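You operate a simulated robot arm through the tools that you are given. There is no shell and no other tool. Be economical: measure what you need, move in short steps, check, and stop when the job is done.

Carry out the task below with a simulated two-armed robot. There is one attempt and no reset: what you move stays moved.

TASK
Pick up the white torque key with one hand, pass it to the other hand and put it on the upper pane of the door on the stand. Set down upright: white torque key.

The check looks at the end state, three seconds after you hand in, the way a careful person would. Anything else that was tipped, shoved, dropped, spilled or broken makes it a failure.

THE ROBOT
Two 7-joint arms with two-finger parallel grippers on one trunk, on a base that drives. Base frame: it is fixed to the floor where the robot stands at the start and does not move with it; the origin is under the middle of the robot, x ahead of it, y to its left, z up; the surface under the hand at the start is at about z = 660. Readings come in mm, degrees, newtons and seconds.
The left shoulder is at the start at [20, 170, 1028], the right one opposite. With the tool pointing down near the work surface each hand reaches from about 120 to 660 mm from the robot's upright axis, wherever it stands, measured 20 degrees to its own side. Places, roughly: upper pane of the door on the stand [5000, 900, 800]. Payload 3.8 kg a hand.
Tool frame (each hand has its own): the origin (TCP) lies between the finger pads and is the grasp point; the fingertips stand 30 mm ahead of it; z points along the fingers, y is the line along which they close. The gripper opens to 110 mm. The fingers are 20 mm wide and 10 mm thick; the gripper's body (48 by 112 mm) begins 55 mm behind the TCP.
Orientation is that of the tool frame in the base frame, as a unit quaternion [x, y, z, w]. With the fingers straight down and closing along the base's y, the tool's x points along the base's -x, its y along +y and its z along -z.

THE INTERFACE
- The arms move only by the tool step_arm. It takes "left_increments", "right_increments" or both (then of equal length, played together; a hand with none holds still); each is a list that holds one entry, the list of rows, each a list of 7 numbers: the shift along the base's x, y, z in units of 500 mm (1.0 is 500 mm), then the turn, a rotation vector about the base's x, y, z in units of 60 degrees (1.0 is 60 degrees), then the opening, from 0 (shut) to 1 (fully open). In form: [[[dx, dy, dz, rx, ry, rz, claw], ...]]. A call has 1 to 20 rows; each row is the pose to reach, as a shift and turn from the pose commanded when the call began. A call with a number of a shift or a turn outside -1 to 1 is refused whole. Rows are played at 5 a second. More than 50 mm and 8.6 degrees between two rows, or a gripper value outside its range, and nothing of the call is played. Where a pose cannot be reached the arm comes as near as it can. A force on the tool above 40 N (or 10 N above the force at the start of the call, whichever is more), or a blocked arm, ends the call early, and 0.2 s more pass. Each finger travels about 72 mm/s and halts on what it meets, pressing with about 36 N; the grip force reading is that of the motor and also rises with nothing between the fingers. The clock runs only during rows and for 0.2 s after the last one: add rows that repeat a pose to give the fingers time. It gives the time, the measured TCP pose, the force on the tool (base axes), the opening and the grip force at its end, in the units of the frame above (readings bear some noise), with the torque about the TCP (base axes, N m) and any sound that the robot's microphone picked up.
- Cameras (640 x 400 px; columns grow to the right, rows downward): "scene" is now at [110.4, -6.9, 1182.7]; the picture's right is [-0.01, -1.00, 0.00], its down [-0.49, 0.01, -0.87] and it looks along [0.87, -0.01, -0.49] (base axes); focal length 256 px, centre (320, 200). "left" rides on the left gripper at [72, -17, -103] in its tool frame; the picture's right is [0.23, 0.97, 0.00], its down [-0.76, 0.18, -0.62] and it looks along [-0.61, 0.14, 0.78] (tool axes); focal length 222 px, centre (320, 200). "right" rides on the right gripper at [72, 17, -103] in its tool frame; the picture's right is [-0.23, 0.97, 0.00], its down [-0.76, -0.18, -0.62] and it looks along [-0.61, -0.14, 0.78] (tool axes); focal length 222 px, centre (320, 200). There is no depth. A picture from a camera that has moved, and an enlarged one, comes with that camera's place and axes in the base frame and with its lens. The place of the scene camera against the robot may be out by one fixed shift of up to 12 mm in any direction.
- camera(camera): a new picture of that camera. No time passes.
- raise_lower(by): slides the trunk up (or, below 0, down) by that many mm; the arms and the scene camera ride with it, the base frame stays. It gives what a move gives, with no picture.
- base_move(legs): drives the robot by 1 to 6 legs, each [ahead, turn to the left] in mm and degrees, along the robot's own axes; the way and the turn of a leg run together, so that a leg with both is an arc; at most 1500 mm and 180 degrees a leg. The arms and the cameras ride along, it lands a little off, and it stops where it bumps. It gives what a move gives.
- turn_head(pan, tilt): turns the head with the scene camera to pan (to the left, within 80 degrees either way) and tilt (down, from -29 to 69), counted from straight ahead of the robot. It gives what a move gives.
- zoom(camera, box): a new picture of the part [left, top, right, bottom] of that camera's present view, enlarged. No time passes.
- sign_off(): hands the job in; it is judged then, once.

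Work in short steps. Places have to be worked out from the pictures, the camera data and where the tool is seen: move nearer, look again, correct. Check each grasp and each placing, and mend what went wrong. You have 120 turns and 108 pictures in all, those below and enlarged ones among them. Open the grippers and draw the arms clear of the work before you hand the job in, unless the task says otherwise; then end with one line.

The tools are called after "Request:" as name(argument=value, ...) on one line, values as JSON. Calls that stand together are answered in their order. step_arm: Moves the arms, as the interface text tells. Its arguments: {"type":"object","properties":{"left_increments":{"type":"array"},"right_increments":{"type":"array"}},"required":[]} The other tools are called the same way: raise_lower (by) slides the trunk up or down; base_move (legs) drives the base; turn_head (pan, tilt) turns the head that bears the scene camera; camera (camera) takes a picture; zoom (camera, box) takes an enlarged picture of a part of a camera's view; sign_off () hands the job in.

At the start:

```text
clock: 0.0
left_tcp_pos: [433.6, 221.2, 931.0]
left_ee_rot: [0.0, 1.0, 0.0, -0.001]
left_contact_force: [0.7, -0.4, -1.2]
left_ft_torque: [0.01, 0.01, 0.0]
left_grip_width: 110.3
left_grip_force: 0.1
right_tcp_pos: [474.5, -248.8, 979.0]
right_ee_rot: [0.0, 1.0, 0.0, 0.0]
right_contact_force: [0.2, -0.1, -0.2]
right_ft_torque: [0.03, -0.02, 0.01]
right_grip_width: 109.8
right_grip_force: 0.0
trunk travel left (down, up): [-125.0, 445.0]
robot x, y, heading: [2.4, 0.9, 0.1]
head pan, tilt: [-0.6, 29.2]
```

scene: 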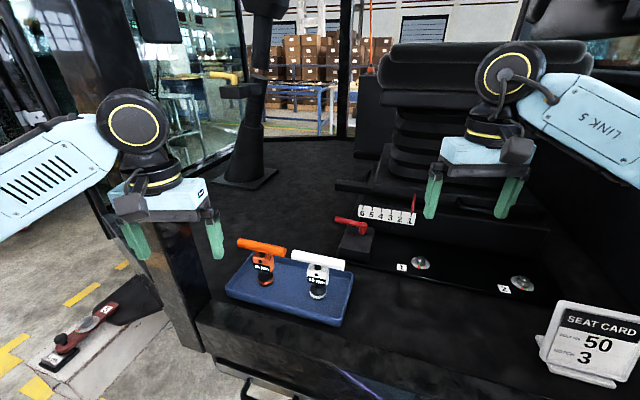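
right: 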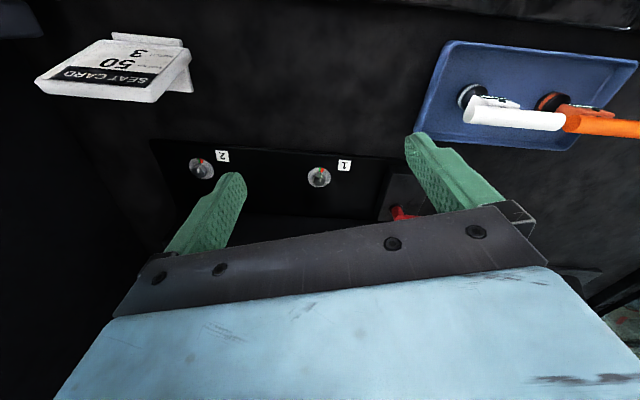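
left: 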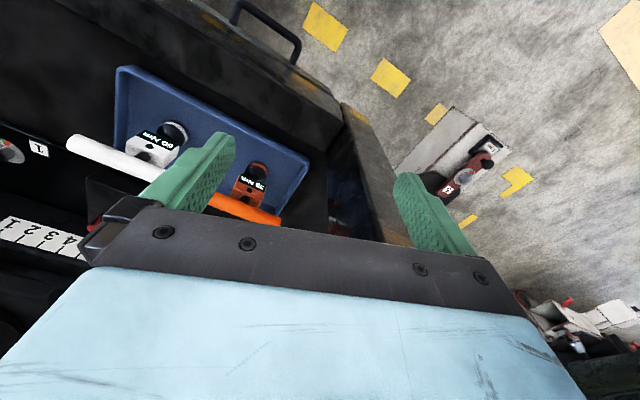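

The tray holds an orange and a white torque key; I zoom on the white one to see its shape and place.

Request:
zoom(camera="scene", box=[210, 210, 370, 330])

Request:
zoom(camera="left", box=[50, 50, 330, 240])

Request:
zoom(camera="right", box=[400, 30, 640, 180])

```text
3.33 times, centred on (290, 270) of scene
camera zoom: at [110.4, -6.9, 1182.7], right [-0.01, -1.0, 0.0], down [-0.49, 0.01, -0.87], along [0.87, -0.01, -0.49], focal length 853 px, centre (420, -33)
```

zoom: 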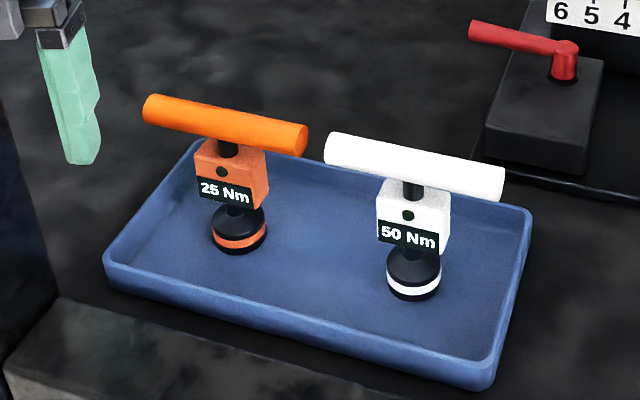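

```text
2.11 times, centred on (190, 145) of left
camera zoom: at [362.5, 204.4, 1033.7], right [-0.23, 0.97, 0.0], down [0.76, 0.18, 0.62], along [0.61, 0.14, -0.78], focal length 468 px, centre (594, 316)
```

zoom: 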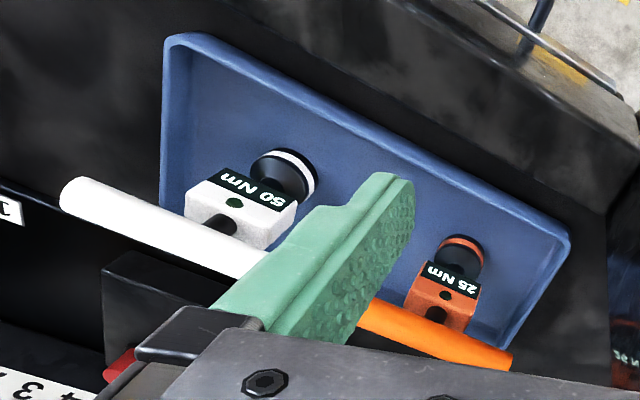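

```text
2.67 times, centred on (520, 105) of right
camera zoom: at [402.1, -231.7, 1084.2], right [0.23, 0.97, 0.0], down [0.76, -0.18, 0.62], along [0.61, -0.14, -0.78], focal length 592 px, centre (-213, 453)
```

zoom: 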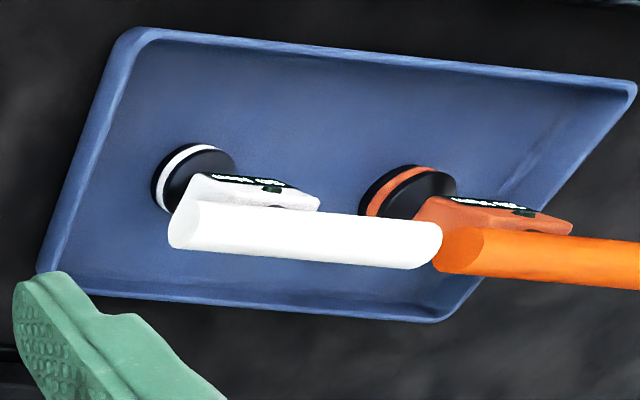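

I judge the white key at about (549, -6), handle at z≈780, about 120 mm long and yawed about 16°. I bring the right hand toward it, turning the closing line across the handle.

Request:
step_arm(right_increments=[[[0.007, 0.034, 0, 0, 0, 0.119, 0.7], [0.014, 0.069, 0, 0, 0, 0.238, 0.7], [0.021, 0.103, 0, 0, 0, 0.357, 0.7], [0.028, 0.137, 0, 0, 0, 0.476, 0.7], [0.035, 0.171, 0, 0, 0, 0.595, 0.7], [0.042, 0.206, 0, 0, 0, 0.714, 0.7], [0.05, 0.24, 0, 0, 0, 0.833, 0.7], [0.05, 0.24, 0, 0, 0, 0.833, 0.7]]])

```text
clock: 1.8
left_tcp_pos: [434.3, 221.3, 930.7]
left_ee_rot: [0.0, 1.0, 0.0, 0.0]
left_contact_force: [-0.3, -0.4, 0.1]
left_ft_torque: [0.02, 0.01, 0.01]
left_grip_width: 109.9
left_grip_force: 0.1
right_tcp_pos: [496.7, -136.9, 979.9]
right_ee_rot: [-0.395, 0.919, 0.0, 0.001]
right_contact_force: [-0.1, 0.2, 0.6]
right_ft_torque: [0.0, 0.0, -0.02]
right_grip_width: 77.2
right_grip_force: 0.0
right hand out of reach, approached as far as the arm can: row 7, 8
trunk travel left (down, up): [-125.0, 445.0]
robot x, y, heading: [-0.1, 2.0, 0.4]
head pan, tilt: [-0.6, 29.2]
```

The wrist is short on yaw at this height; I go on with a lower pose, above the key.

Request:
step_arm(right_increments=[[[0.01, 0.03, -0.05, 0, 0, 0.07, 0.7], [0.03, 0.08, -0.08, 0, 0, 0.14, 0.7], [0.05, 0.12, -0.1, 0, 0, 0.21, 0.7], [0.07, 0.16, -0.12, 0, 0, 0.28, 0.7], [0.09, 0.2, -0.14, 0, 0, 0.34, 0.7], [0.1, 0.24, -0.158, 0, 0, 0.4, 0.7], [0.1, 0.24, -0.158, 0, 0, 0.4, 0.7]]])

Request:
camera(camera="right")

Request:
camera(camera="scene")

```text
clock: 3.4
left_tcp_pos: [436.1, 221.1, 929.1]
left_ee_rot: [0.0, 1.0, 0.001, -0.001]
left_contact_force: [0.6, 0.0, -0.2]
left_ft_torque: [0.01, -0.03, -0.01]
left_grip_width: 109.9
left_grip_force: 0.1
right_tcp_pos: [409.9, -91.9, 1001.4]
right_ee_rot: [-0.576, 0.818, 0.0, 0.0]
right_contact_force: [0.4, -0.7, -0.3]
right_ft_torque: [0.03, 0.01, -0.01]
right_grip_width: 77.2
right_grip_force: 0.1
right hand out of reach, approached as far as the arm can: row 1, 2, 3, 4, 5, 6, 7
trunk travel left (down, up): [-125.0, 445.0]
robot x, y, heading: [-0.4, -0.5, 0.4]
head pan, tilt: [-0.6, 29.2]
```

```text
101 pictures are left
camera right: at [370.2, -153.8, 1106.0], right [-0.84, 0.54, 0.0], down [0.42, 0.66, 0.62], along [0.34, 0.52, -0.78], focal length 222 px, centre (320, 200)
```

right: 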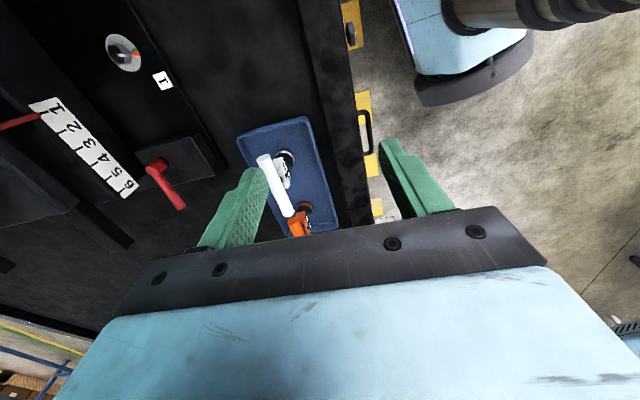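

```text
100 pictures are left
camera scene: at [112.3, -7.9, 1182.4], right [-0.01, -1.0, 0.0], down [-0.49, 0.01, -0.87], along [0.87, -0.01, -0.49], focal length 256 px, centre (320, 200)
```

scene: 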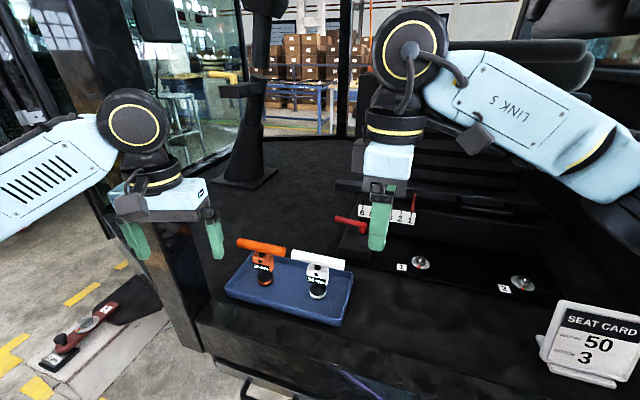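

The arm cannot reach here with this yaw (about 70°). I turn the base 20° left so the key lies on the right hand's side and the yaw is easier.

Request:
base_move(legs=[[0, 20]])

Request:
camera(camera="scene")

```text
clock: 4.9
left_tcp_pos: [331.2, 357.8, 930.6]
left_ee_rot: [-0.175, 0.985, 0.001, 0.0]
left_contact_force: [-0.5, -0.5, 0.0]
left_ft_torque: [-0.02, -0.01, -0.02]
left_grip_width: 109.9
left_grip_force: 0.1
right_tcp_pos: [415.0, 56.1, 1001.7]
right_ee_rot: [0.709, -0.705, 0.0, 0.0]
right_contact_force: [0.4, 0.6, 1.0]
right_ft_torque: [-0.01, 0.01, 0.01]
right_grip_width: 76.9
right_grip_force: 0.0
trunk travel left (down, up): [-125.0, 445.0]
robot x, y, heading: [2.5, -0.3, 20.0]
head pan, tilt: [-0.6, 29.2]
```

```text
99 pictures are left
camera scene: at [103.7, 31.9, 1182.7], right [0.33, -0.94, 0.0], down [-0.46, -0.16, -0.87], along [0.82, 0.29, -0.49], focal length 256 px, centre (320, 200)
```

scene: 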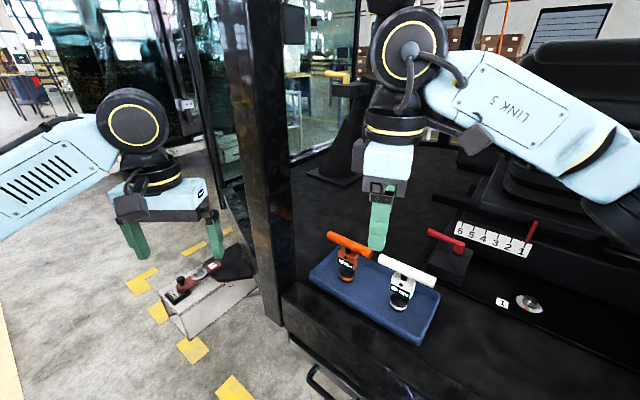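

Now the right hand moves to a hover above the key: shift (134, -62, -90) and turn -16°.

Request:
step_arm(right_increments=[[[0.05, -0.025, -0.03, 0, 0, -0.06, 0.7], [0.1, -0.05, -0.06, 0, 0, -0.12, 0.7], [0.15, -0.075, -0.1, 0, 0, -0.18, 0.7], [0.21, -0.1, -0.14, 0, 0, -0.23, 0.7], [0.268, -0.124, -0.18, 0, 0, -0.267, 0.7], [0.268, -0.124, -0.18, 0, 0, -0.267, 0.7]]])

Request:
camera(camera="right")

Request:
zoom(camera="scene", box=[290, 150, 490, 350])

```text
clock: 6.3
left_tcp_pos: [331.4, 357.2, 930.0]
left_ee_rot: [-0.175, 0.985, 0.0, 0.001]
left_contact_force: [-1.0, -0.2, 0.3]
left_ft_torque: [-0.01, 0.02, -0.02]
left_grip_width: 110.0
left_grip_force: 0.2
right_tcp_pos: [490.4, 5.4, 929.3]
right_ee_rot: [-0.603, 0.798, 0.001, 0.0]
right_contact_force: [-0.6, -0.2, -0.7]
right_ft_torque: [0.0, 0.03, 0.0]
right_grip_width: 77.0
right_grip_force: 0.0
right hand out of reach, approached as far as the arm can: row 1, 2, 3, 4, 5, 6
trunk travel left (down, up): [-125.0, 445.0]
robot x, y, heading: [4.3, 3.1, 20.1]
head pan, tilt: [-0.6, 29.2]
```

```text
98 pictures are left
camera right: at [454.6, -60.4, 1033.2], right [-0.87, 0.49, 0.0], down [0.38, 0.68, 0.62], along [0.3, 0.54, -0.78], focal length 222 px, centre (320, 200)
```

right: 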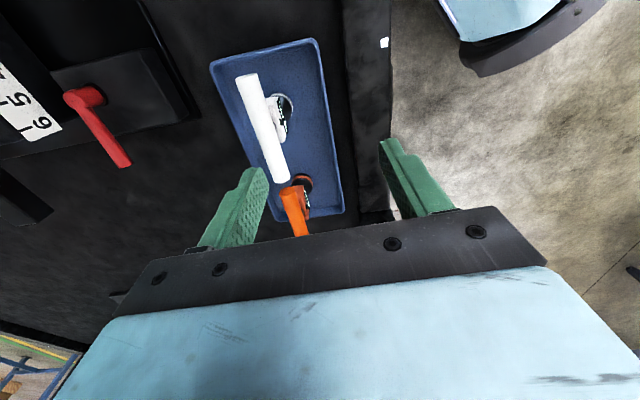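

```text
2.00 times, centred on (390, 250) of scene
camera zoom: at [104.0, 31.8, 1182.7], right [0.33, -0.94, 0.0], down [-0.46, -0.16, -0.87], along [0.82, 0.29, -0.49], focal length 512 px, centre (180, 100)
```

zoom: 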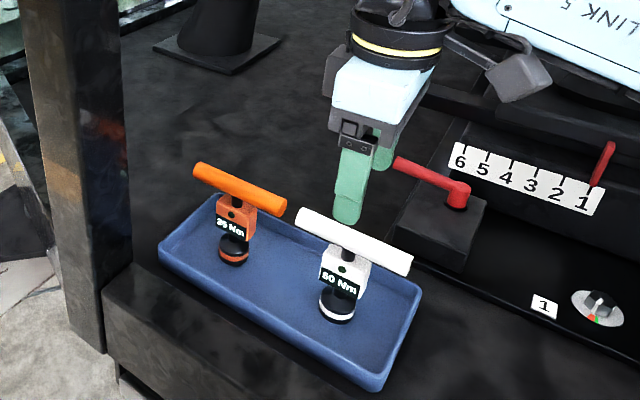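

Triangulating with the hand cameras gives a handle centre near (560, -1, 778) and yaw about 17°. Raising the trunk by 120 mm should give the arm better reach there.

Request:
raise_lower(by=120)

```text
clock: 7.8
left_tcp_pos: [331.2, 355.7, 1050.3]
left_ee_rot: [-0.175, 0.985, 0.0, 0.0]
left_contact_force: [-0.4, -0.3, 0.2]
left_ft_torque: [0.01, 0.0, 0.01]
left_grip_width: 110.0
left_grip_force: 0.0
right_tcp_pos: [490.4, 5.0, 1049.8]
right_ee_rot: [-0.603, 0.798, -0.001, 0.0]
right_contact_force: [0.0, -0.2, -0.1]
right_ft_torque: [-0.04, 0.0, 0.0]
right_grip_width: 77.0
right_grip_force: 0.1
trunk travel left (down, up): [-245.0, 325.0]
robot x, y, heading: [-1.3, 1.9, 20.2]
head pan, tilt: [-0.6, 29.2]
```

Now lower and then reach out to hover at (560, -1, 870).

Request:
step_arm(right_increments=[[[0, 0, -0.08, 0, 0, 0, 0.7], [0, 0, -0.16, 0, 0, 0, 0.7], [0.02, 0, -0.24, 0, 0, 0, 0.7], [0.06, -0.005, -0.32, 0, 0, -0.02, 0.7], [0.1, -0.01, -0.36, 0, 0, -0.03, 0.7], [0.139, -0.012, -0.36, 0, 0, -0.03, 0.7], [0.139, -0.012, -0.36, 0, 0, -0.03, 0.7]]])

Request:
camera(camera="right")

Request:
zoom(camera="scene", box=[280, 200, 520, 350])

```text
clock: 9.4
left_tcp_pos: [331.8, 356.4, 1050.7]
left_ee_rot: [-0.176, 0.984, 0.0, 0.001]
left_contact_force: [-0.1, -0.2, 0.1]
left_ft_torque: [0.02, -0.02, 0.04]
left_grip_width: 110.2
left_grip_force: 0.0
right_tcp_pos: [490.3, -18.5, 953.4]
right_ee_rot: [-0.593, 0.805, 0.001, 0.0]
right_contact_force: [-0.8, 0.2, -0.6]
right_ft_torque: [0.01, -0.02, -0.03]
right_grip_width: 76.9
right_grip_force: 0.0
right hand out of reach, approached as far as the arm can: row 1, 2, 3, 4, 5, 6, 7
trunk travel left (down, up): [-245.0, 325.0]
robot x, y, heading: [-1.8, -1.5, 20.3]
head pan, tilt: [-0.6, 29.2]
```

```text
96 pictures are left
camera right: at [453.2, -82.9, 1059.0], right [-0.86, 0.5, 0.0], down [0.39, 0.68, 0.62], along [0.31, 0.54, -0.78], focal length 222 px, centre (320, 200)
```

right: 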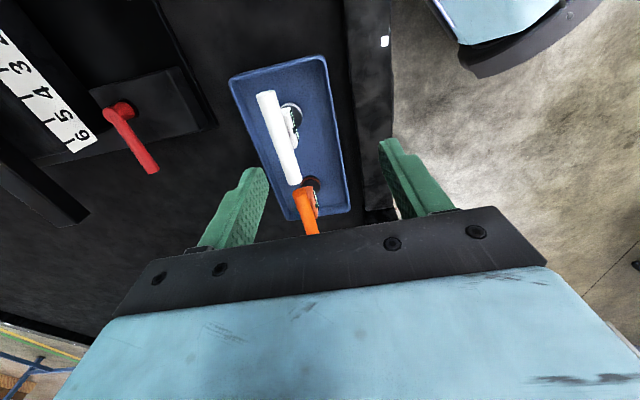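

```text
2.67 times, centred on (400, 275) of scene
camera zoom: at [103.8, 31.6, 1302.7], right [0.33, -0.94, 0.0], down [-0.46, -0.16, -0.87], along [0.82, 0.29, -0.49], focal length 682 px, centre (107, 0)
```

zoom: 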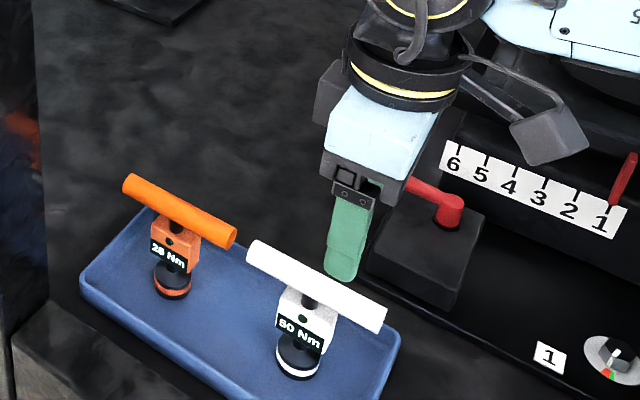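

The yaw relative to the trunk is what limits the arm. I bring the hand back right and untwist it by 25°, then turn the base another 25° left; the hand stays clear of the pillar near (430, 250).

Request:
step_arm(right_increments=[[[-0.01, -0.06, 0.02, 0, 0, -0.1, 0.7], [-0.03, -0.12, 0.04, 0, 0, -0.2, 0.7], [-0.05, -0.19, 0.06, 0, 0, -0.3, 0.7], [-0.07, -0.26, 0.08, 0, 0, -0.36, 0.7], [-0.08, -0.34, 0.1, 0, 0, -0.42, 0.7], [-0.08, -0.34, 0.1, 0, 0, -0.42, 0.7]]])

```text
clock: 10.8
left_tcp_pos: [332.0, 357.3, 1050.2]
left_ee_rot: [-0.176, 0.984, 0.0, 0.001]
left_contact_force: [-0.6, -0.9, -0.4]
left_ft_torque: [0.0, 0.03, -0.01]
left_grip_width: 110.4
left_grip_force: 0.1
right_tcp_pos: [450.6, -187.3, 995.6]
right_ee_rot: [-0.399, 0.917, 0.0, 0.0]
right_contact_force: [0.2, 0.3, 0.6]
right_ft_torque: [-0.04, 0.02, -0.03]
right_grip_width: 76.8
right_grip_force: 0.1
trunk travel left (down, up): [-245.0, 325.0]
robot x, y, heading: [-0.7, 0.9, 20.1]
head pan, tilt: [-0.6, 29.2]
```

The hand is at (450, -187) and clear, so I turn the base 25° left.

Request:
base_move(legs=[[0, 25]])

Request:
turn_head(pan=-45, tilt=35)

Request:
camera(camera="scene")

```text
clock: 12.4
left_tcp_pos: [151.3, 463.3, 1052.4]
left_ee_rot: [-0.381, 0.925, 0.0, 0.001]
left_contact_force: [-0.7, -0.6, -0.6]
left_ft_torque: [-0.01, 0.0, 0.02]
left_grip_width: 109.8
left_grip_force: 0.1
right_tcp_pos: [486.5, 17.7, 996.6]
right_ee_rot: [-0.586, 0.811, 0.0, -0.001]
right_contact_force: [-0.5, 0.7, 0.1]
right_ft_torque: [0.03, -0.04, 0.0]
right_grip_width: 77.0
right_grip_force: 0.0
trunk travel left (down, up): [-245.0, 325.0]
robot x, y, heading: [1.6, 1.5, 44.9]
head pan, tilt: [-0.6, 29.2]
```

```text
clock: 13.6
left_tcp_pos: [152.8, 462.7, 1052.0]
left_ee_rot: [-0.38, 0.925, 0.0, -0.001]
left_contact_force: [0.4, -0.1, -0.1]
left_ft_torque: [0.02, 0.02, -0.02]
left_grip_width: 110.1
left_grip_force: 0.1
right_tcp_pos: [487.4, 17.9, 996.5]
right_ee_rot: [-0.585, 0.811, 0.0, 0.0]
right_contact_force: [-1.0, -0.4, 0.8]
right_ft_torque: [-0.01, -0.01, -0.03]
right_grip_width: 77.0
right_grip_force: 0.1
trunk travel left (down, up): [-245.0, 325.0]
robot x, y, heading: [1.8, 2.1, 44.6]
head pan, tilt: [-45.0, 35.0]
```

```text
94 pictures are left
camera scene: at [101.7, 8.4, 1293.7], right [0.0, -1.0, 0.0], down [-0.57, 0.0, -0.82], along [0.82, 0.0, -0.57], focal length 256 px, centre (320, 200)
```

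scene: 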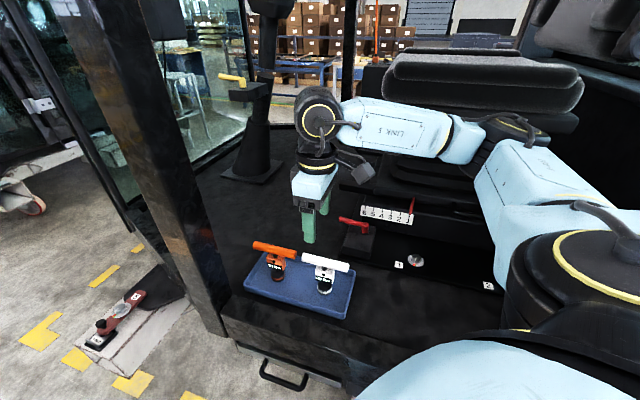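

Now I reach toward the hover at (560, -1, 880).

Request:
step_arm(right_increments=[[[0.03, -0.008, -0.05, 0, 0, 0, 0.7], [0.06, -0.016, -0.1, 0, 0, 0, 0.7], [0.1, -0.025, -0.15, 0, 0, 0, 0.7], [0.145, -0.038, -0.2, 0, 0, 0, 0.7], [0.145, -0.038, -0.232, 0, 0, 0, 0.7], [0.145, -0.038, -0.232, 0, 0, 0, 0.7]]])

Request:
camera(camera="right")

Request:
zoom(camera="scene", box=[220, 170, 420, 330])

```text
clock: 15.0
left_tcp_pos: [154.0, 462.4, 1050.6]
left_ee_rot: [-0.38, 0.925, 0.0, 0.0]
left_contact_force: [0.5, 0.4, -0.8]
left_ft_torque: [-0.01, 0.0, -0.03]
left_grip_width: 110.1
left_grip_force: 0.0
right_tcp_pos: [559.0, -3.0, 880.4]
right_ee_rot: [-0.586, 0.81, 0.001, 0.001]
right_contact_force: [0.4, -0.2, -0.7]
right_ft_torque: [0.01, 0.03, -0.03]
right_grip_width: 77.1
right_grip_force: 0.2
trunk travel left (down, up): [-245.0, 325.0]
robot x, y, heading: [0.6, 2.6, 44.8]
head pan, tilt: [-45.0, 35.0]
```

```text
93 pictures are left
camera right: at [520.8, -65.6, 985.2], right [-0.85, 0.52, 0.0], down [0.41, 0.67, 0.62], along [0.33, 0.53, -0.78], focal length 222 px, centre (320, 200)
```

right: 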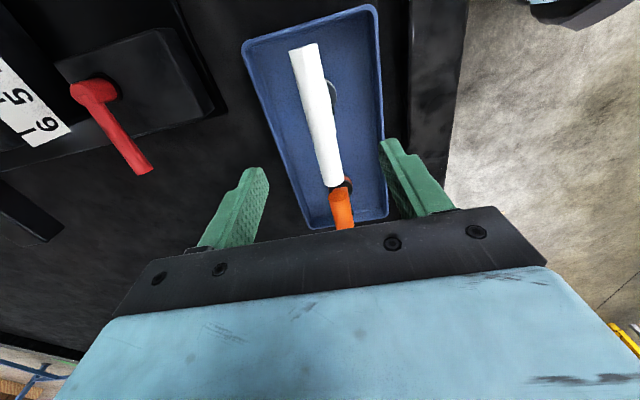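

```text
2.50 times, centred on (320, 250) of scene
camera zoom: at [101.6, 8.3, 1293.7], right [-0.01, -1.0, 0.0], down [-0.57, 0.0, -0.82], along [0.82, 0.0, -0.57], focal length 640 px, centre (320, 75)
```

zoom: 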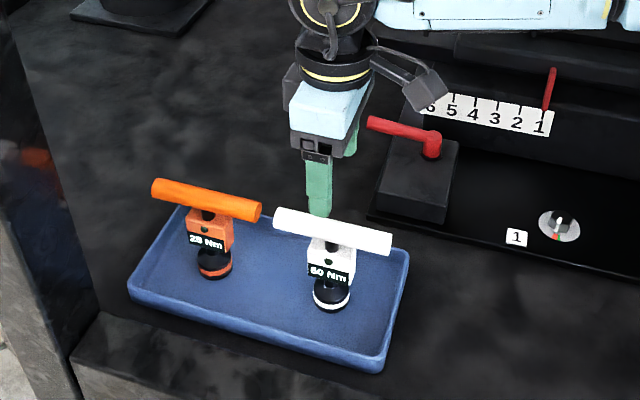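

The hand is aligned within 2 mm of the estimated centre (561, -1) and perpendicular to the handle. I descend to TCP z≈792, so the tips stay above the block, and look before closing.

Request:
step_arm(right_increments=[[[0.004, 0.004, -0.06, 0, 0, 0, 0.7], [0.004, 0.004, -0.12, 0, 0, 0, 0.7], [0.004, 0.004, -0.155, 0, 0, 0, 0.7], [0.004, 0.004, -0.176, 0, 0, 0, 0.7], [0.004, 0.004, -0.176, 0, 0, 0, 0.7]]])

Request:
camera(camera="right")

Request:
zoom(camera="scene", box=[240, 190, 400, 310])

```text
clock: 16.2
left_tcp_pos: [153.0, 462.0, 1050.9]
left_ee_rot: [-0.381, 0.925, 0.0, 0.0]
left_contact_force: [0.2, 0.1, 0.3]
left_ft_torque: [0.02, 0.0, 0.02]
left_grip_width: 110.0
left_grip_force: 0.1
right_tcp_pos: [559.0, -1.2, 794.2]
right_ee_rot: [-0.585, 0.811, 0.0, 0.0]
right_contact_force: [0.6, -0.5, -0.1]
right_ft_torque: [-0.04, 0.02, 0.02]
right_grip_width: 76.9
right_grip_force: 0.0
trunk travel left (down, up): [-245.0, 325.0]
robot x, y, heading: [0.4, -3.0, 44.8]
head pan, tilt: [-45.0, 35.0]
```

```text
91 pictures are left
camera right: at [521.2, -65.2, 897.4], right [-0.85, 0.52, 0.0], down [0.41, 0.67, 0.62], along [0.33, 0.53, -0.78], focal length 222 px, centre (320, 200)
```

right: 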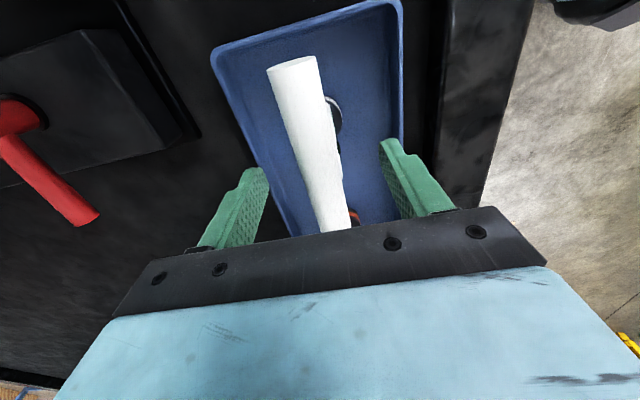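

```text
3.33 times, centred on (320, 250) of scene
camera zoom: at [101.6, 8.3, 1293.7], right [-0.01, -1.0, 0.0], down [-0.57, 0.0, -0.82], along [0.82, 0.0, -0.57], focal length 853 px, centre (320, 33)
```

zoom: 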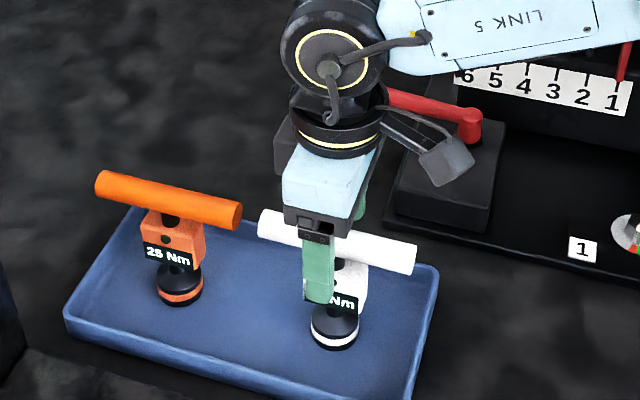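

Fingers straddle the handle around the stem. I close.

Request:
step_arm(right_increments=[[[0, 0, 0, 0, 0, 0, 0.4], [0, 0, 0, 0, 0, 0, 0.2], [0, 0, 0, 0, 0, 0, 0], [0, 0, 0, 0, 0, 0, 0], [0, 0, 0, 0, 0, 0, 0]]])

Request:
zoom(camera="scene", box=[240, 190, 400, 310])

```text
clock: 17.4
left_tcp_pos: [153.5, 462.6, 1050.0]
left_ee_rot: [-0.381, 0.925, 0.0, 0.0]
left_contact_force: [-1.1, 0.3, -0.3]
left_ft_torque: [-0.01, 0.0, -0.02]
left_grip_width: 109.6
left_grip_force: 0.1
right_tcp_pos: [560.1, -1.2, 792.8]
right_ee_rot: [-0.586, 0.811, 0.0, 0.0]
right_contact_force: [-1.1, -0.2, -0.9]
right_ft_torque: [0.06, 0.0, 0.01]
right_grip_width: 21.6
right_grip_force: 36.0
trunk travel left (down, up): [-245.0, 325.0]
robot x, y, heading: [2.1, 0.8, 44.6]
head pan, tilt: [-45.0, 35.0]
```

```text
3.33 times, centred on (320, 250) of scene
camera zoom: at [101.6, 8.4, 1293.7], right [-0.01, -1.0, 0.0], down [-0.57, 0.0, -0.82], along [0.82, 0.0, -0.57], focal length 853 px, centre (320, 33)
```

zoom: 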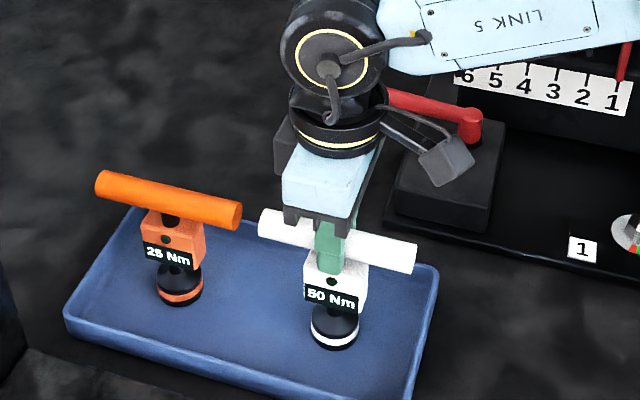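

The handle is held at 21.6 mm with 36 N. I lift straight up 150 mm.

Request:
step_arm(right_increments=[[[0, 0, 0.04, 0, 0, 0, 0], [0, 0, 0.1, 0, 0, 0, 0], [0, 0, 0.17, 0, 0, 0, 0], [0, 0, 0.24, 0, 0, 0, 0], [0, 0, 0.3, 0, 0, 0, 0], [0, 0, 0.3, 0, 0, 0, 0]]])

Request:
camera(camera="scene")

```text
clock: 18.8
left_tcp_pos: [153.4, 462.0, 1050.6]
left_ee_rot: [-0.38, 0.925, 0.0, -0.001]
left_contact_force: [0.2, -0.3, 0.0]
left_ft_torque: [0.0, -0.03, 0.01]
left_grip_width: 109.9
left_grip_force: 0.1
right_tcp_pos: [563.2, -0.5, 942.5]
right_ee_rot: [-0.585, 0.811, 0.0, 0.0]
right_contact_force: [-0.4, 0.2, -4.0]
right_ft_torque: [0.04, 0.02, 0.0]
right_grip_width: 21.4
right_grip_force: 36.2
trunk travel left (down, up): [-245.0, 325.0]
robot x, y, heading: [2.8, -1.6, 44.7]
head pan, tilt: [-45.0, 35.0]
```

```text
88 pictures are left
camera scene: at [102.1, 8.3, 1293.6], right [-0.01, -1.0, 0.0], down [-0.57, 0.0, -0.82], along [0.82, 0.0, -0.57], focal length 256 px, centre (320, 200)
```

scene: 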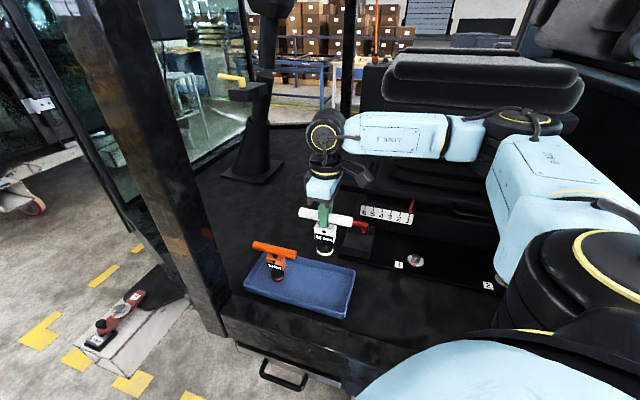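

The key hangs upright and weighs about 0.4 kg. Before moving the base I look around to the left for the route and the stand.

Request:
turn_head(pan=0, tilt=5)

Request:
camera(camera="scene")

Request:
turn_head(pan=75, tilt=15)

Request:
camera(camera="scene")

```text
clock: 19.9
left_tcp_pos: [153.1, 461.8, 1051.1]
left_ee_rot: [-0.38, 0.925, 0.0, 0.0]
left_contact_force: [-0.6, -0.4, 0.6]
left_ft_torque: [-0.02, 0.0, 0.02]
left_grip_width: 109.8
left_grip_force: 0.0
right_tcp_pos: [563.4, -1.5, 942.2]
right_ee_rot: [-0.586, 0.811, 0.0, 0.0]
right_contact_force: [-0.2, -0.6, -4.2]
right_ft_torque: [0.02, 0.0, -0.01]
right_grip_width: 21.7
right_grip_force: 36.0
trunk travel left (down, up): [-245.0, 325.0]
robot x, y, heading: [-1.8, -1.8, 44.9]
head pan, tilt: [0.0, 5.0]
```

```text
87 pictures are left
camera scene: at [79.3, 73.3, 1341.8], right [0.7, -0.71, 0.0], down [-0.06, -0.06, -1.0], along [0.71, 0.7, -0.09], focal length 256 px, centre (320, 200)
```

scene: 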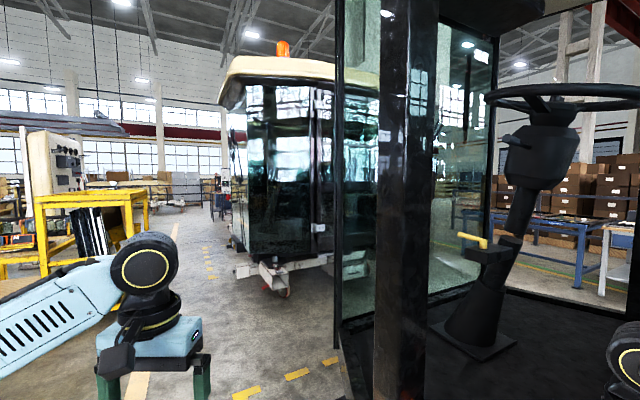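

```text
clock: 21.4
left_tcp_pos: [153.8, 461.6, 1051.6]
left_ee_rot: [-0.38, 0.925, 0.0, 0.0]
left_contact_force: [0.4, 0.5, 0.4]
left_ft_torque: [0.0, -0.02, -0.01]
left_grip_width: 110.1
left_grip_force: 0.1
right_tcp_pos: [563.0, -1.6, 941.7]
right_ee_rot: [-0.586, 0.811, 0.0, 0.0]
right_contact_force: [0.3, 0.6, -4.2]
right_ft_torque: [0.01, 0.0, 0.0]
right_grip_width: 21.4
right_grip_force: 35.9
trunk travel left (down, up): [-245.0, 325.0]
robot x, y, heading: [-0.8, 0.5, 45.0]
head pan, tilt: [75.0, 15.0]
```

```text
86 pictures are left
camera scene: at [-32.3, 90.0, 1325.7], right [0.87, 0.49, 0.0], down [0.13, -0.22, -0.97], along [-0.48, 0.84, -0.26], focal length 256 px, centre (320, 200)
```

scene: 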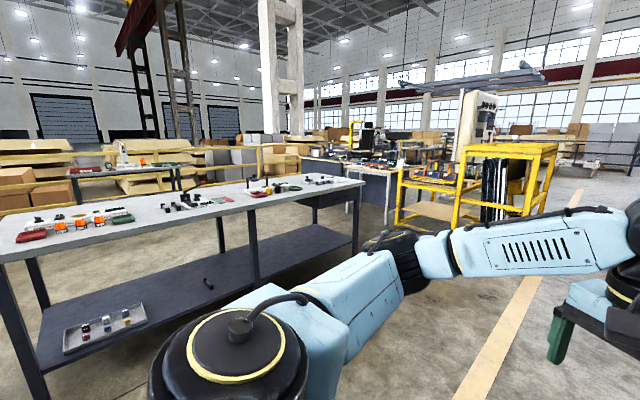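

I need to see the floor on the way out; I look down-left.

Request:
turn_head(pan=10, tilt=40)

Request:
camera(camera="scene")

Request:
turn_head(pan=40, tilt=20)

Request:
camera(camera="scene")

```text
clock: 22.7
left_tcp_pos: [153.5, 462.3, 1050.2]
left_ee_rot: [-0.379, 0.925, 0.0, -0.001]
left_contact_force: [-0.2, 0.6, -0.7]
left_ft_torque: [0.01, 0.0, 0.0]
left_grip_width: 110.1
left_grip_force: 0.0
right_tcp_pos: [563.5, -0.9, 941.3]
right_ee_rot: [-0.586, 0.81, 0.001, 0.0]
right_contact_force: [0.6, -0.5, -4.0]
right_ft_torque: [-0.05, 0.0, -0.01]
right_grip_width: 21.5
right_grip_force: 36.0
trunk travel left (down, up): [-245.0, 325.0]
robot x, y, heading: [-0.6, -1.1, 44.4]
head pan, tilt: [10.0, 40.0]
```

```text
85 pictures are left
camera scene: at [63.0, 78.2, 1286.1], right [0.82, -0.58, 0.0], down [-0.37, -0.52, -0.77], along [0.44, 0.63, -0.64], focal length 256 px, centre (320, 200)
```

scene: 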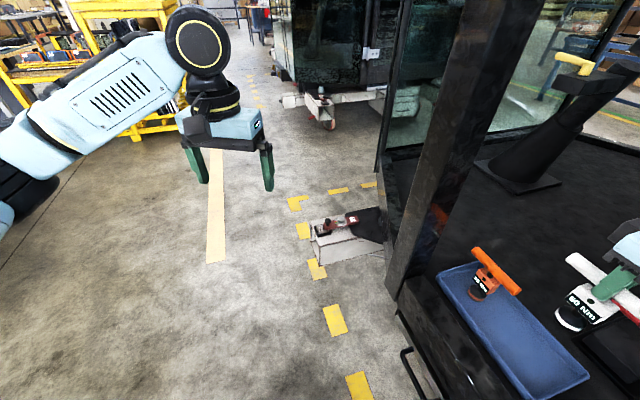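

```text
clock: 23.7
left_tcp_pos: [153.4, 462.1, 1050.2]
left_ee_rot: [-0.381, 0.925, 0.001, -0.001]
left_contact_force: [-0.7, 0.3, -0.3]
left_ft_torque: [0.0, 0.01, -0.02]
left_grip_width: 109.9
left_grip_force: 0.1
right_tcp_pos: [562.0, -0.5, 943.2]
right_ee_rot: [-0.585, 0.811, 0.0, 0.0]
right_contact_force: [0.0, 0.1, -4.0]
right_ft_torque: [0.0, -0.02, -0.04]
right_grip_width: 21.6
right_grip_force: 35.2
trunk travel left (down, up): [-245.0, 325.0]
robot x, y, heading: [1.5, 3.2, 44.9]
head pan, tilt: [40.0, 20.0]
```

```text
84 pictures are left
camera scene: at [22.6, 101.5, 1317.5], right [1.0, -0.09, 0.0], down [-0.03, -0.34, -0.94], along [0.09, 0.94, -0.34], focal length 256 px, centre (320, 200)
```

scene: 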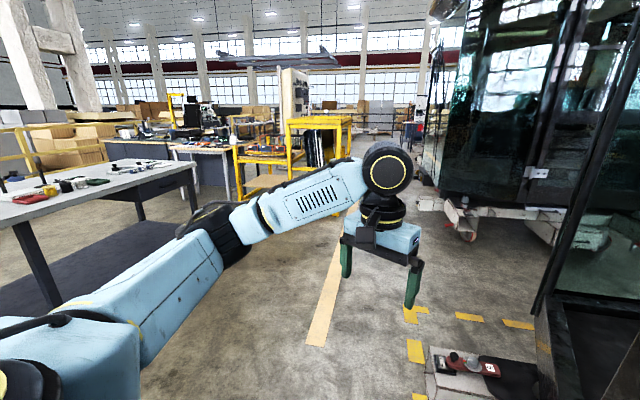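

The floor to the left is open, with a box at about x 540–1000, y 700–1050. I back away from the bench 300 mm along the present heading to free the key from the cab.

Request:
base_move(legs=[[-300, 0]])

Request:
turn_head(pan=-45, tilt=35)

Request:
camera(camera="scene")

```text
clock: 25.7
left_tcp_pos: [-56.0, 254.4, 1050.8]
left_ee_rot: [-0.38, 0.925, 0.0, 0.0]
left_contact_force: [0.1, -0.4, 0.1]
left_ft_torque: [0.04, 0.03, 0.02]
left_grip_width: 109.8
left_grip_force: 0.0
right_tcp_pos: [350.8, -211.1, 942.4]
right_ee_rot: [-0.585, 0.811, 0.0, 0.0]
right_contact_force: [0.3, -0.9, -3.5]
right_ft_torque: [-0.02, 0.04, -0.04]
right_grip_width: 21.5
right_grip_force: 36.4
trunk travel left (down, up): [-245.0, 325.0]
robot x, y, heading: [-212.3, -208.5, 44.3]
head pan, tilt: [40.0, 20.0]
```

```text
clock: 27.3
left_tcp_pos: [-56.0, 255.3, 1051.0]
left_ee_rot: [-0.379, 0.925, 0.001, 0.001]
left_contact_force: [-0.6, 0.1, 0.1]
left_ft_torque: [0.02, 0.0, 0.01]
left_grip_width: 109.8
left_grip_force: 0.1
right_tcp_pos: [352.8, -210.0, 941.3]
right_ee_rot: [-0.584, 0.812, 0.0, -0.001]
right_contact_force: [-1.1, 0.8, -3.4]
right_ft_torque: [0.01, 0.02, 0.01]
right_grip_width: 21.8
right_grip_force: 36.2
trunk travel left (down, up): [-245.0, 325.0]
robot x, y, heading: [-207.7, -208.9, 44.6]
head pan, tilt: [-45.0, 35.0]
```

```text
83 pictures are left
camera scene: at [-108.4, -199.4, 1293.7], right [-0.01, -1.0, 0.0], down [-0.57, 0.0, -0.82], along [0.82, -0.01, -0.57], focal length 256 px, centre (320, 200)
```

scene: 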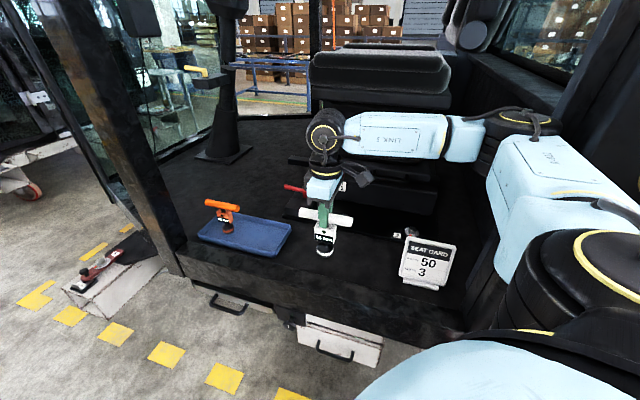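

The way back is clear, so I back another 300 mm to have open space for the hand-over.

Request:
base_move(legs=[[-300, 0]])

Request:
turn_head(pan=-20, tilt=40)

```text
clock: 28.2
left_tcp_pos: [-76.7, 235.1, 1049.6]
left_ee_rot: [-0.381, 0.925, -0.001, -0.002]
left_contact_force: [-0.3, -0.3, -0.2]
left_ft_torque: [-0.01, -0.03, -0.01]
left_grip_width: 110.0
left_grip_force: 0.0
right_tcp_pos: [327.1, -219.2, 943.7]
right_ee_rot: [-0.595, 0.804, 0.002, 0.002]
right_contact_force: [0.4, 0.1, -3.3]
right_ft_torque: [0.01, -0.05, 0.0]
right_grip_width: 21.6
right_grip_force: 35.9
trunk travel left (down, up): [-245.0, 325.0]
robot x, y, heading: [-234.8, -232.2, 44.8]
head pan, tilt: [-45.0, 35.0]
stopped in leg 1: the robot was blocked; the commanded pose is now the measured one
```

```text
clock: 29.1
left_tcp_pos: [-77.3, 236.6, 1048.8]
left_ee_rot: [-0.38, 0.925, -0.002, -0.001]
left_contact_force: [0.3, 0.0, -0.7]
left_ft_torque: [-0.01, 0.03, 0.0]
left_grip_width: 110.0
left_grip_force: 0.1
right_tcp_pos: [325.4, -219.3, 943.2]
right_ee_rot: [-0.595, 0.804, 0.002, 0.001]
right_contact_force: [0.5, -0.2, -4.2]
right_ft_torque: [0.0, -0.03, 0.02]
right_grip_width: 21.6
right_grip_force: 36.4
trunk travel left (down, up): [-245.0, 325.0]
robot x, y, heading: [-230.2, -228.8, 44.9]
head pan, tilt: [-20.0, 40.0]
```

Something blocked the base, and the right arm seems to have been pushed a little. I look to the right and behind.

Request:
turn_head(pan=-80, tilt=20)

Request:
camera(camera="scene")

```text
clock: 30.4
left_tcp_pos: [-78.5, 235.0, 1049.2]
left_ee_rot: [-0.381, 0.925, -0.002, -0.001]
left_contact_force: [-0.2, -0.5, -0.6]
left_ft_torque: [0.03, -0.03, 0.03]
left_grip_width: 110.2
left_grip_force: 0.0
right_tcp_pos: [327.0, -218.7, 943.3]
right_ee_rot: [-0.593, 0.805, 0.002, 0.001]
right_contact_force: [0.2, -0.2, -3.9]
right_ft_torque: [-0.02, -0.03, 0.02]
right_grip_width: 21.2
right_grip_force: 36.0
trunk travel left (down, up): [-245.0, 325.0]
robot x, y, heading: [-234.1, -228.5, 44.9]
head pan, tilt: [-80.0, 20.0]
```

```text
82 pictures are left
camera scene: at [-141.5, -270.1, 1317.4], right [-0.58, -0.82, 0.0], down [-0.28, 0.19, -0.94], along [0.77, -0.54, -0.34], focal length 256 px, centre (320, 200)
```

scene: 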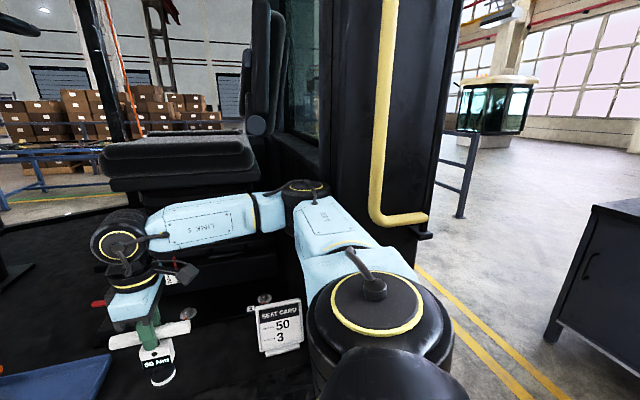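

I zoom on the arm near the yellow rail.

Request:
zoom(camera="scene", box=[240, 130, 480, 400])

Request:
turn_head(pan=-80, tilt=60)

Request:
camera(camera="scene")

```text
1.48 times, centred on (360, 265) of scene
camera zoom: at [-141.5, -270.1, 1317.4], right [-0.58, -0.82, 0.0], down [-0.28, 0.19, -0.94], along [0.77, -0.54, -0.34], focal length 379 px, centre (261, 104)
```

zoom: 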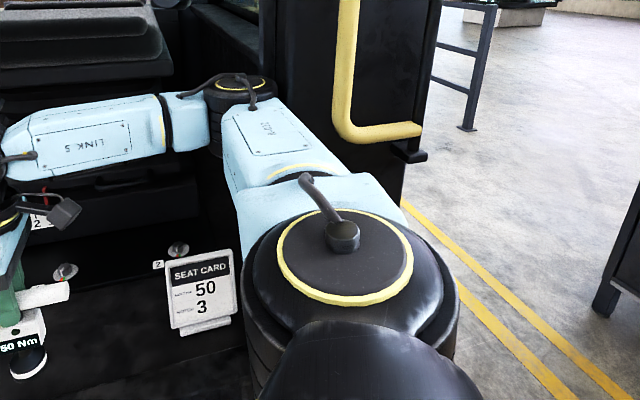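

```text
clock: 31.5
left_tcp_pos: [-78.0, 235.8, 1049.5]
left_ee_rot: [-0.381, 0.925, -0.001, -0.001]
left_contact_force: [-0.6, -0.1, 0.2]
left_ft_torque: [-0.03, 0.0, 0.02]
left_grip_width: 110.0
left_grip_force: 0.1
right_tcp_pos: [327.0, -219.3, 943.0]
right_ee_rot: [-0.593, 0.805, 0.002, 0.001]
right_contact_force: [0.5, 0.4, -4.6]
right_ft_torque: [-0.01, 0.06, 0.01]
right_grip_width: 21.3
right_grip_force: 35.7
trunk travel left (down, up): [-245.0, 325.0]
robot x, y, heading: [-231.7, -231.0, 44.7]
head pan, tilt: [-80.0, 60.0]
```

```text
80 pictures are left
camera scene: at [-163.3, -255.2, 1259.3], right [-0.58, -0.82, 0.0], down [-0.71, 0.5, -0.5], along [0.41, -0.29, -0.87], focal length 256 px, centre (320, 200)
```

scene: 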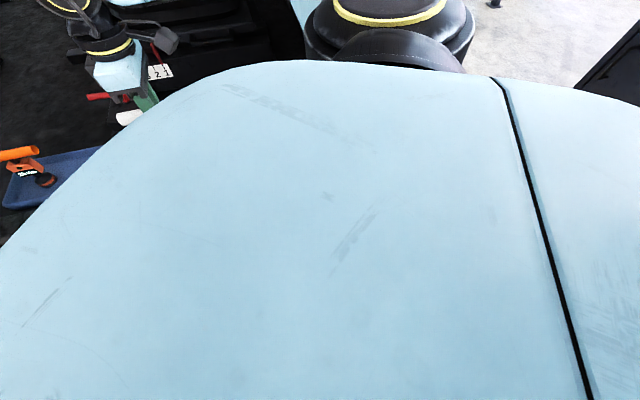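

The elbow met the cab's right panel. Moving the hand straight across to the front of the robot swings the elbow inward and away, and puts the key where I want it for the hand-over.

Request:
step_arm(right_increments=[[[-0.05, 0.05, 0, 0, 0, 0.0, 0], [-0.11, 0.11, 0, 0, 0, 0.04, 0], [-0.17, 0.17, 0, 0, 0, 0.08, 0], [-0.23, 0.23, 0, 0, 0, 0.12, 0], [-0.29, 0.29, 0, 0, 0, 0.16, 0], [-0.35, 0.35, 0, 0, 0, 0.2, 0], [-0.41, 0.41, 0, 0, 0, 0.23, 0], [-0.47, 0.47, 0, 0, 0, 0.26, 0], [-0.52, 0.52, 0, 0, 0, 0.283, 0], [-0.552, 0.54, 0, 0, 0, 0.283, 0], [-0.552, 0.54, 0, 0, 0, 0.283, 0]]])

Request:
turn_head(pan=0, tilt=40)

Request:
camera(camera="scene")

```text
clock: 33.9
left_tcp_pos: [-78.8, 232.2, 1051.1]
left_ee_rot: [-0.38, 0.925, 0.0, 0.0]
left_contact_force: [0.5, 1.1, 0.3]
left_ft_torque: [0.03, -0.02, 0.01]
left_grip_width: 110.2
left_grip_force: 0.1
right_tcp_pos: [48.9, 48.7, 945.0]
right_ee_rot: [-0.706, 0.708, 0.003, 0.003]
right_contact_force: [0.4, -0.5, -3.6]
right_ft_torque: [0.0, 0.0, 0.05]
right_grip_width: 21.6
right_grip_force: 35.9
trunk travel left (down, up): [-245.0, 325.0]
robot x, y, heading: [-236.6, -231.1, 44.9]
head pan, tilt: [-80.0, 60.0]
```

```text
clock: 35.4
left_tcp_pos: [-80.3, 232.4, 1051.2]
left_ee_rot: [-0.381, 0.925, 0.0, 0.0]
left_contact_force: [-0.4, 0.7, 0.1]
left_ft_torque: [-0.02, 0.0, 0.0]
left_grip_width: 110.1
left_grip_force: 0.1
right_tcp_pos: [49.4, 48.8, 943.4]
right_ee_rot: [-0.705, 0.709, 0.002, 0.002]
right_contact_force: [0.5, -0.7, -3.7]
right_ft_torque: [-0.02, -0.02, 0.02]
right_grip_width: 21.4
right_grip_force: 36.3
trunk travel left (down, up): [-245.0, 325.0]
robot x, y, heading: [-231.5, -229.4, 44.6]
head pan, tilt: [0.0, 40.0]
```

```text
79 pictures are left
camera scene: at [-159.5, -161.0, 1286.1], right [0.7, -0.71, 0.0], down [-0.46, -0.45, -0.77], along [0.54, 0.54, -0.64], focal length 256 px, centre (320, 200)
```

scene: 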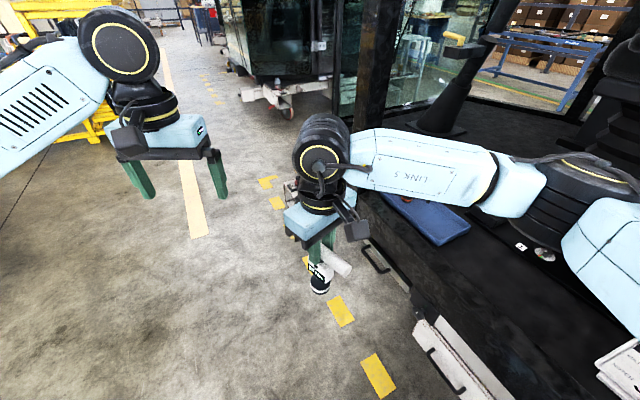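

The key is in front of the robot with the handle along base y and the label facing -x. I move the key a bit further out and down, and bring the left hand to a pre-pose pointing +x, 30° below horizontal, behind the block.

Request:
step_arm(left_increments=[[[0.011, -0.024, -0.031, 0.039, -0.095, -0.068, 0.8], [0.022, -0.047, -0.062, 0.078, -0.189, -0.136, 0.8], [0.032, -0.071, -0.093, 0.118, -0.284, -0.203, 0.8], [0.043, -0.094, -0.124, 0.157, -0.378, -0.271, 0.8], [0.054, -0.118, -0.155, 0.196, -0.473, -0.339, 0.8], [0.065, -0.142, -0.186, 0.235, -0.568, -0.407, 0.8], [0.076, -0.165, -0.217, 0.274, -0.662, -0.475, 0.8], [0.086, -0.189, -0.248, 0.314, -0.757, -0.542, 0.8], [0.097, -0.212, -0.279, 0.353, -0.851, -0.61, 0.8], [0.108, -0.236, -0.31, 0.392, -0.946, -0.678, 0.8], [0.108, -0.236, -0.31, 0.392, -0.946, -0.678, 0.8]]], right_increments=[[[0.016, 0.027, -0.024, 0, 0, 0, 0], [0.031, 0.054, -0.048, 0, 0, 0, 0], [0.047, 0.08, -0.072, 0, 0, 0, 0], [0.062, 0.107, -0.096, 0, 0, 0, 0], [0.078, 0.134, -0.12, 0, 0, 0, 0], [0.078, 0.134, -0.12, 0, 0, 0, 0], [0.078, 0.134, -0.12, 0, 0, 0, 0], [0.078, 0.134, -0.12, 0, 0, 0, 0], [0.078, 0.134, -0.12, 0, 0, 0, 0], [0.078, 0.134, -0.12, 0, 0, 0, 0], [0.078, 0.134, -0.12, 0, 0, 0, 0]]])

Request:
camera(camera="scene")

Request:
camera(camera="left")

```text
clock: 37.8
left_tcp_pos: [-24.5, 115.9, 894.1]
left_ee_rot: [0.003, 0.866, 0.001, 0.5]
left_contact_force: [-0.9, 0.5, 0.0]
left_ft_torque: [0.01, -0.01, 0.0]
left_grip_width: 88.1
left_grip_force: 0.1
right_tcp_pos: [89.3, 114.3, 884.7]
right_ee_rot: [-0.706, 0.708, 0.004, 0.002]
right_contact_force: [0.2, -0.1, -3.5]
right_ft_torque: [0.01, 0.0, 0.01]
right_grip_width: 21.7
right_grip_force: 36.0
trunk travel left (down, up): [-245.0, 325.0]
robot x, y, heading: [-232.7, -229.2, 44.6]
head pan, tilt: [0.0, 40.0]
```

```text
78 pictures are left
camera scene: at [-159.5, -160.9, 1286.1], right [0.71, -0.71, 0.0], down [-0.46, -0.45, -0.77], along [0.54, 0.54, -0.64], focal length 256 px, centre (320, 200)
```

scene: 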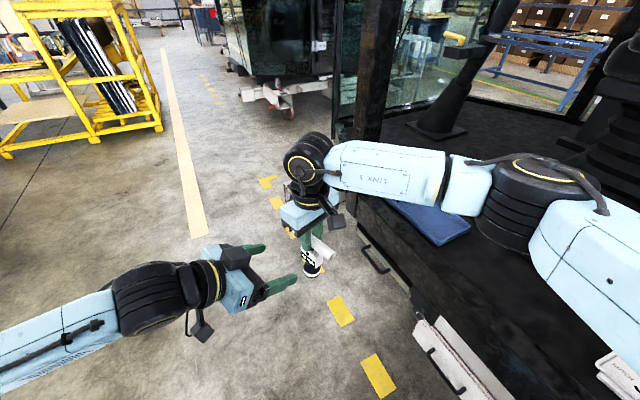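

```text
77 pictures are left
camera left: at [-150.2, 99.0, 883.4], right [-0.11, 0.98, -0.19], down [-0.16, 0.17, 0.97], along [0.98, 0.14, 0.14], focal length 222 px, centre (320, 200)
```

left: 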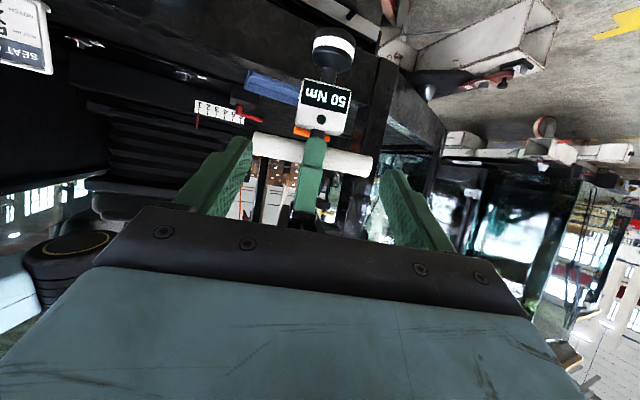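

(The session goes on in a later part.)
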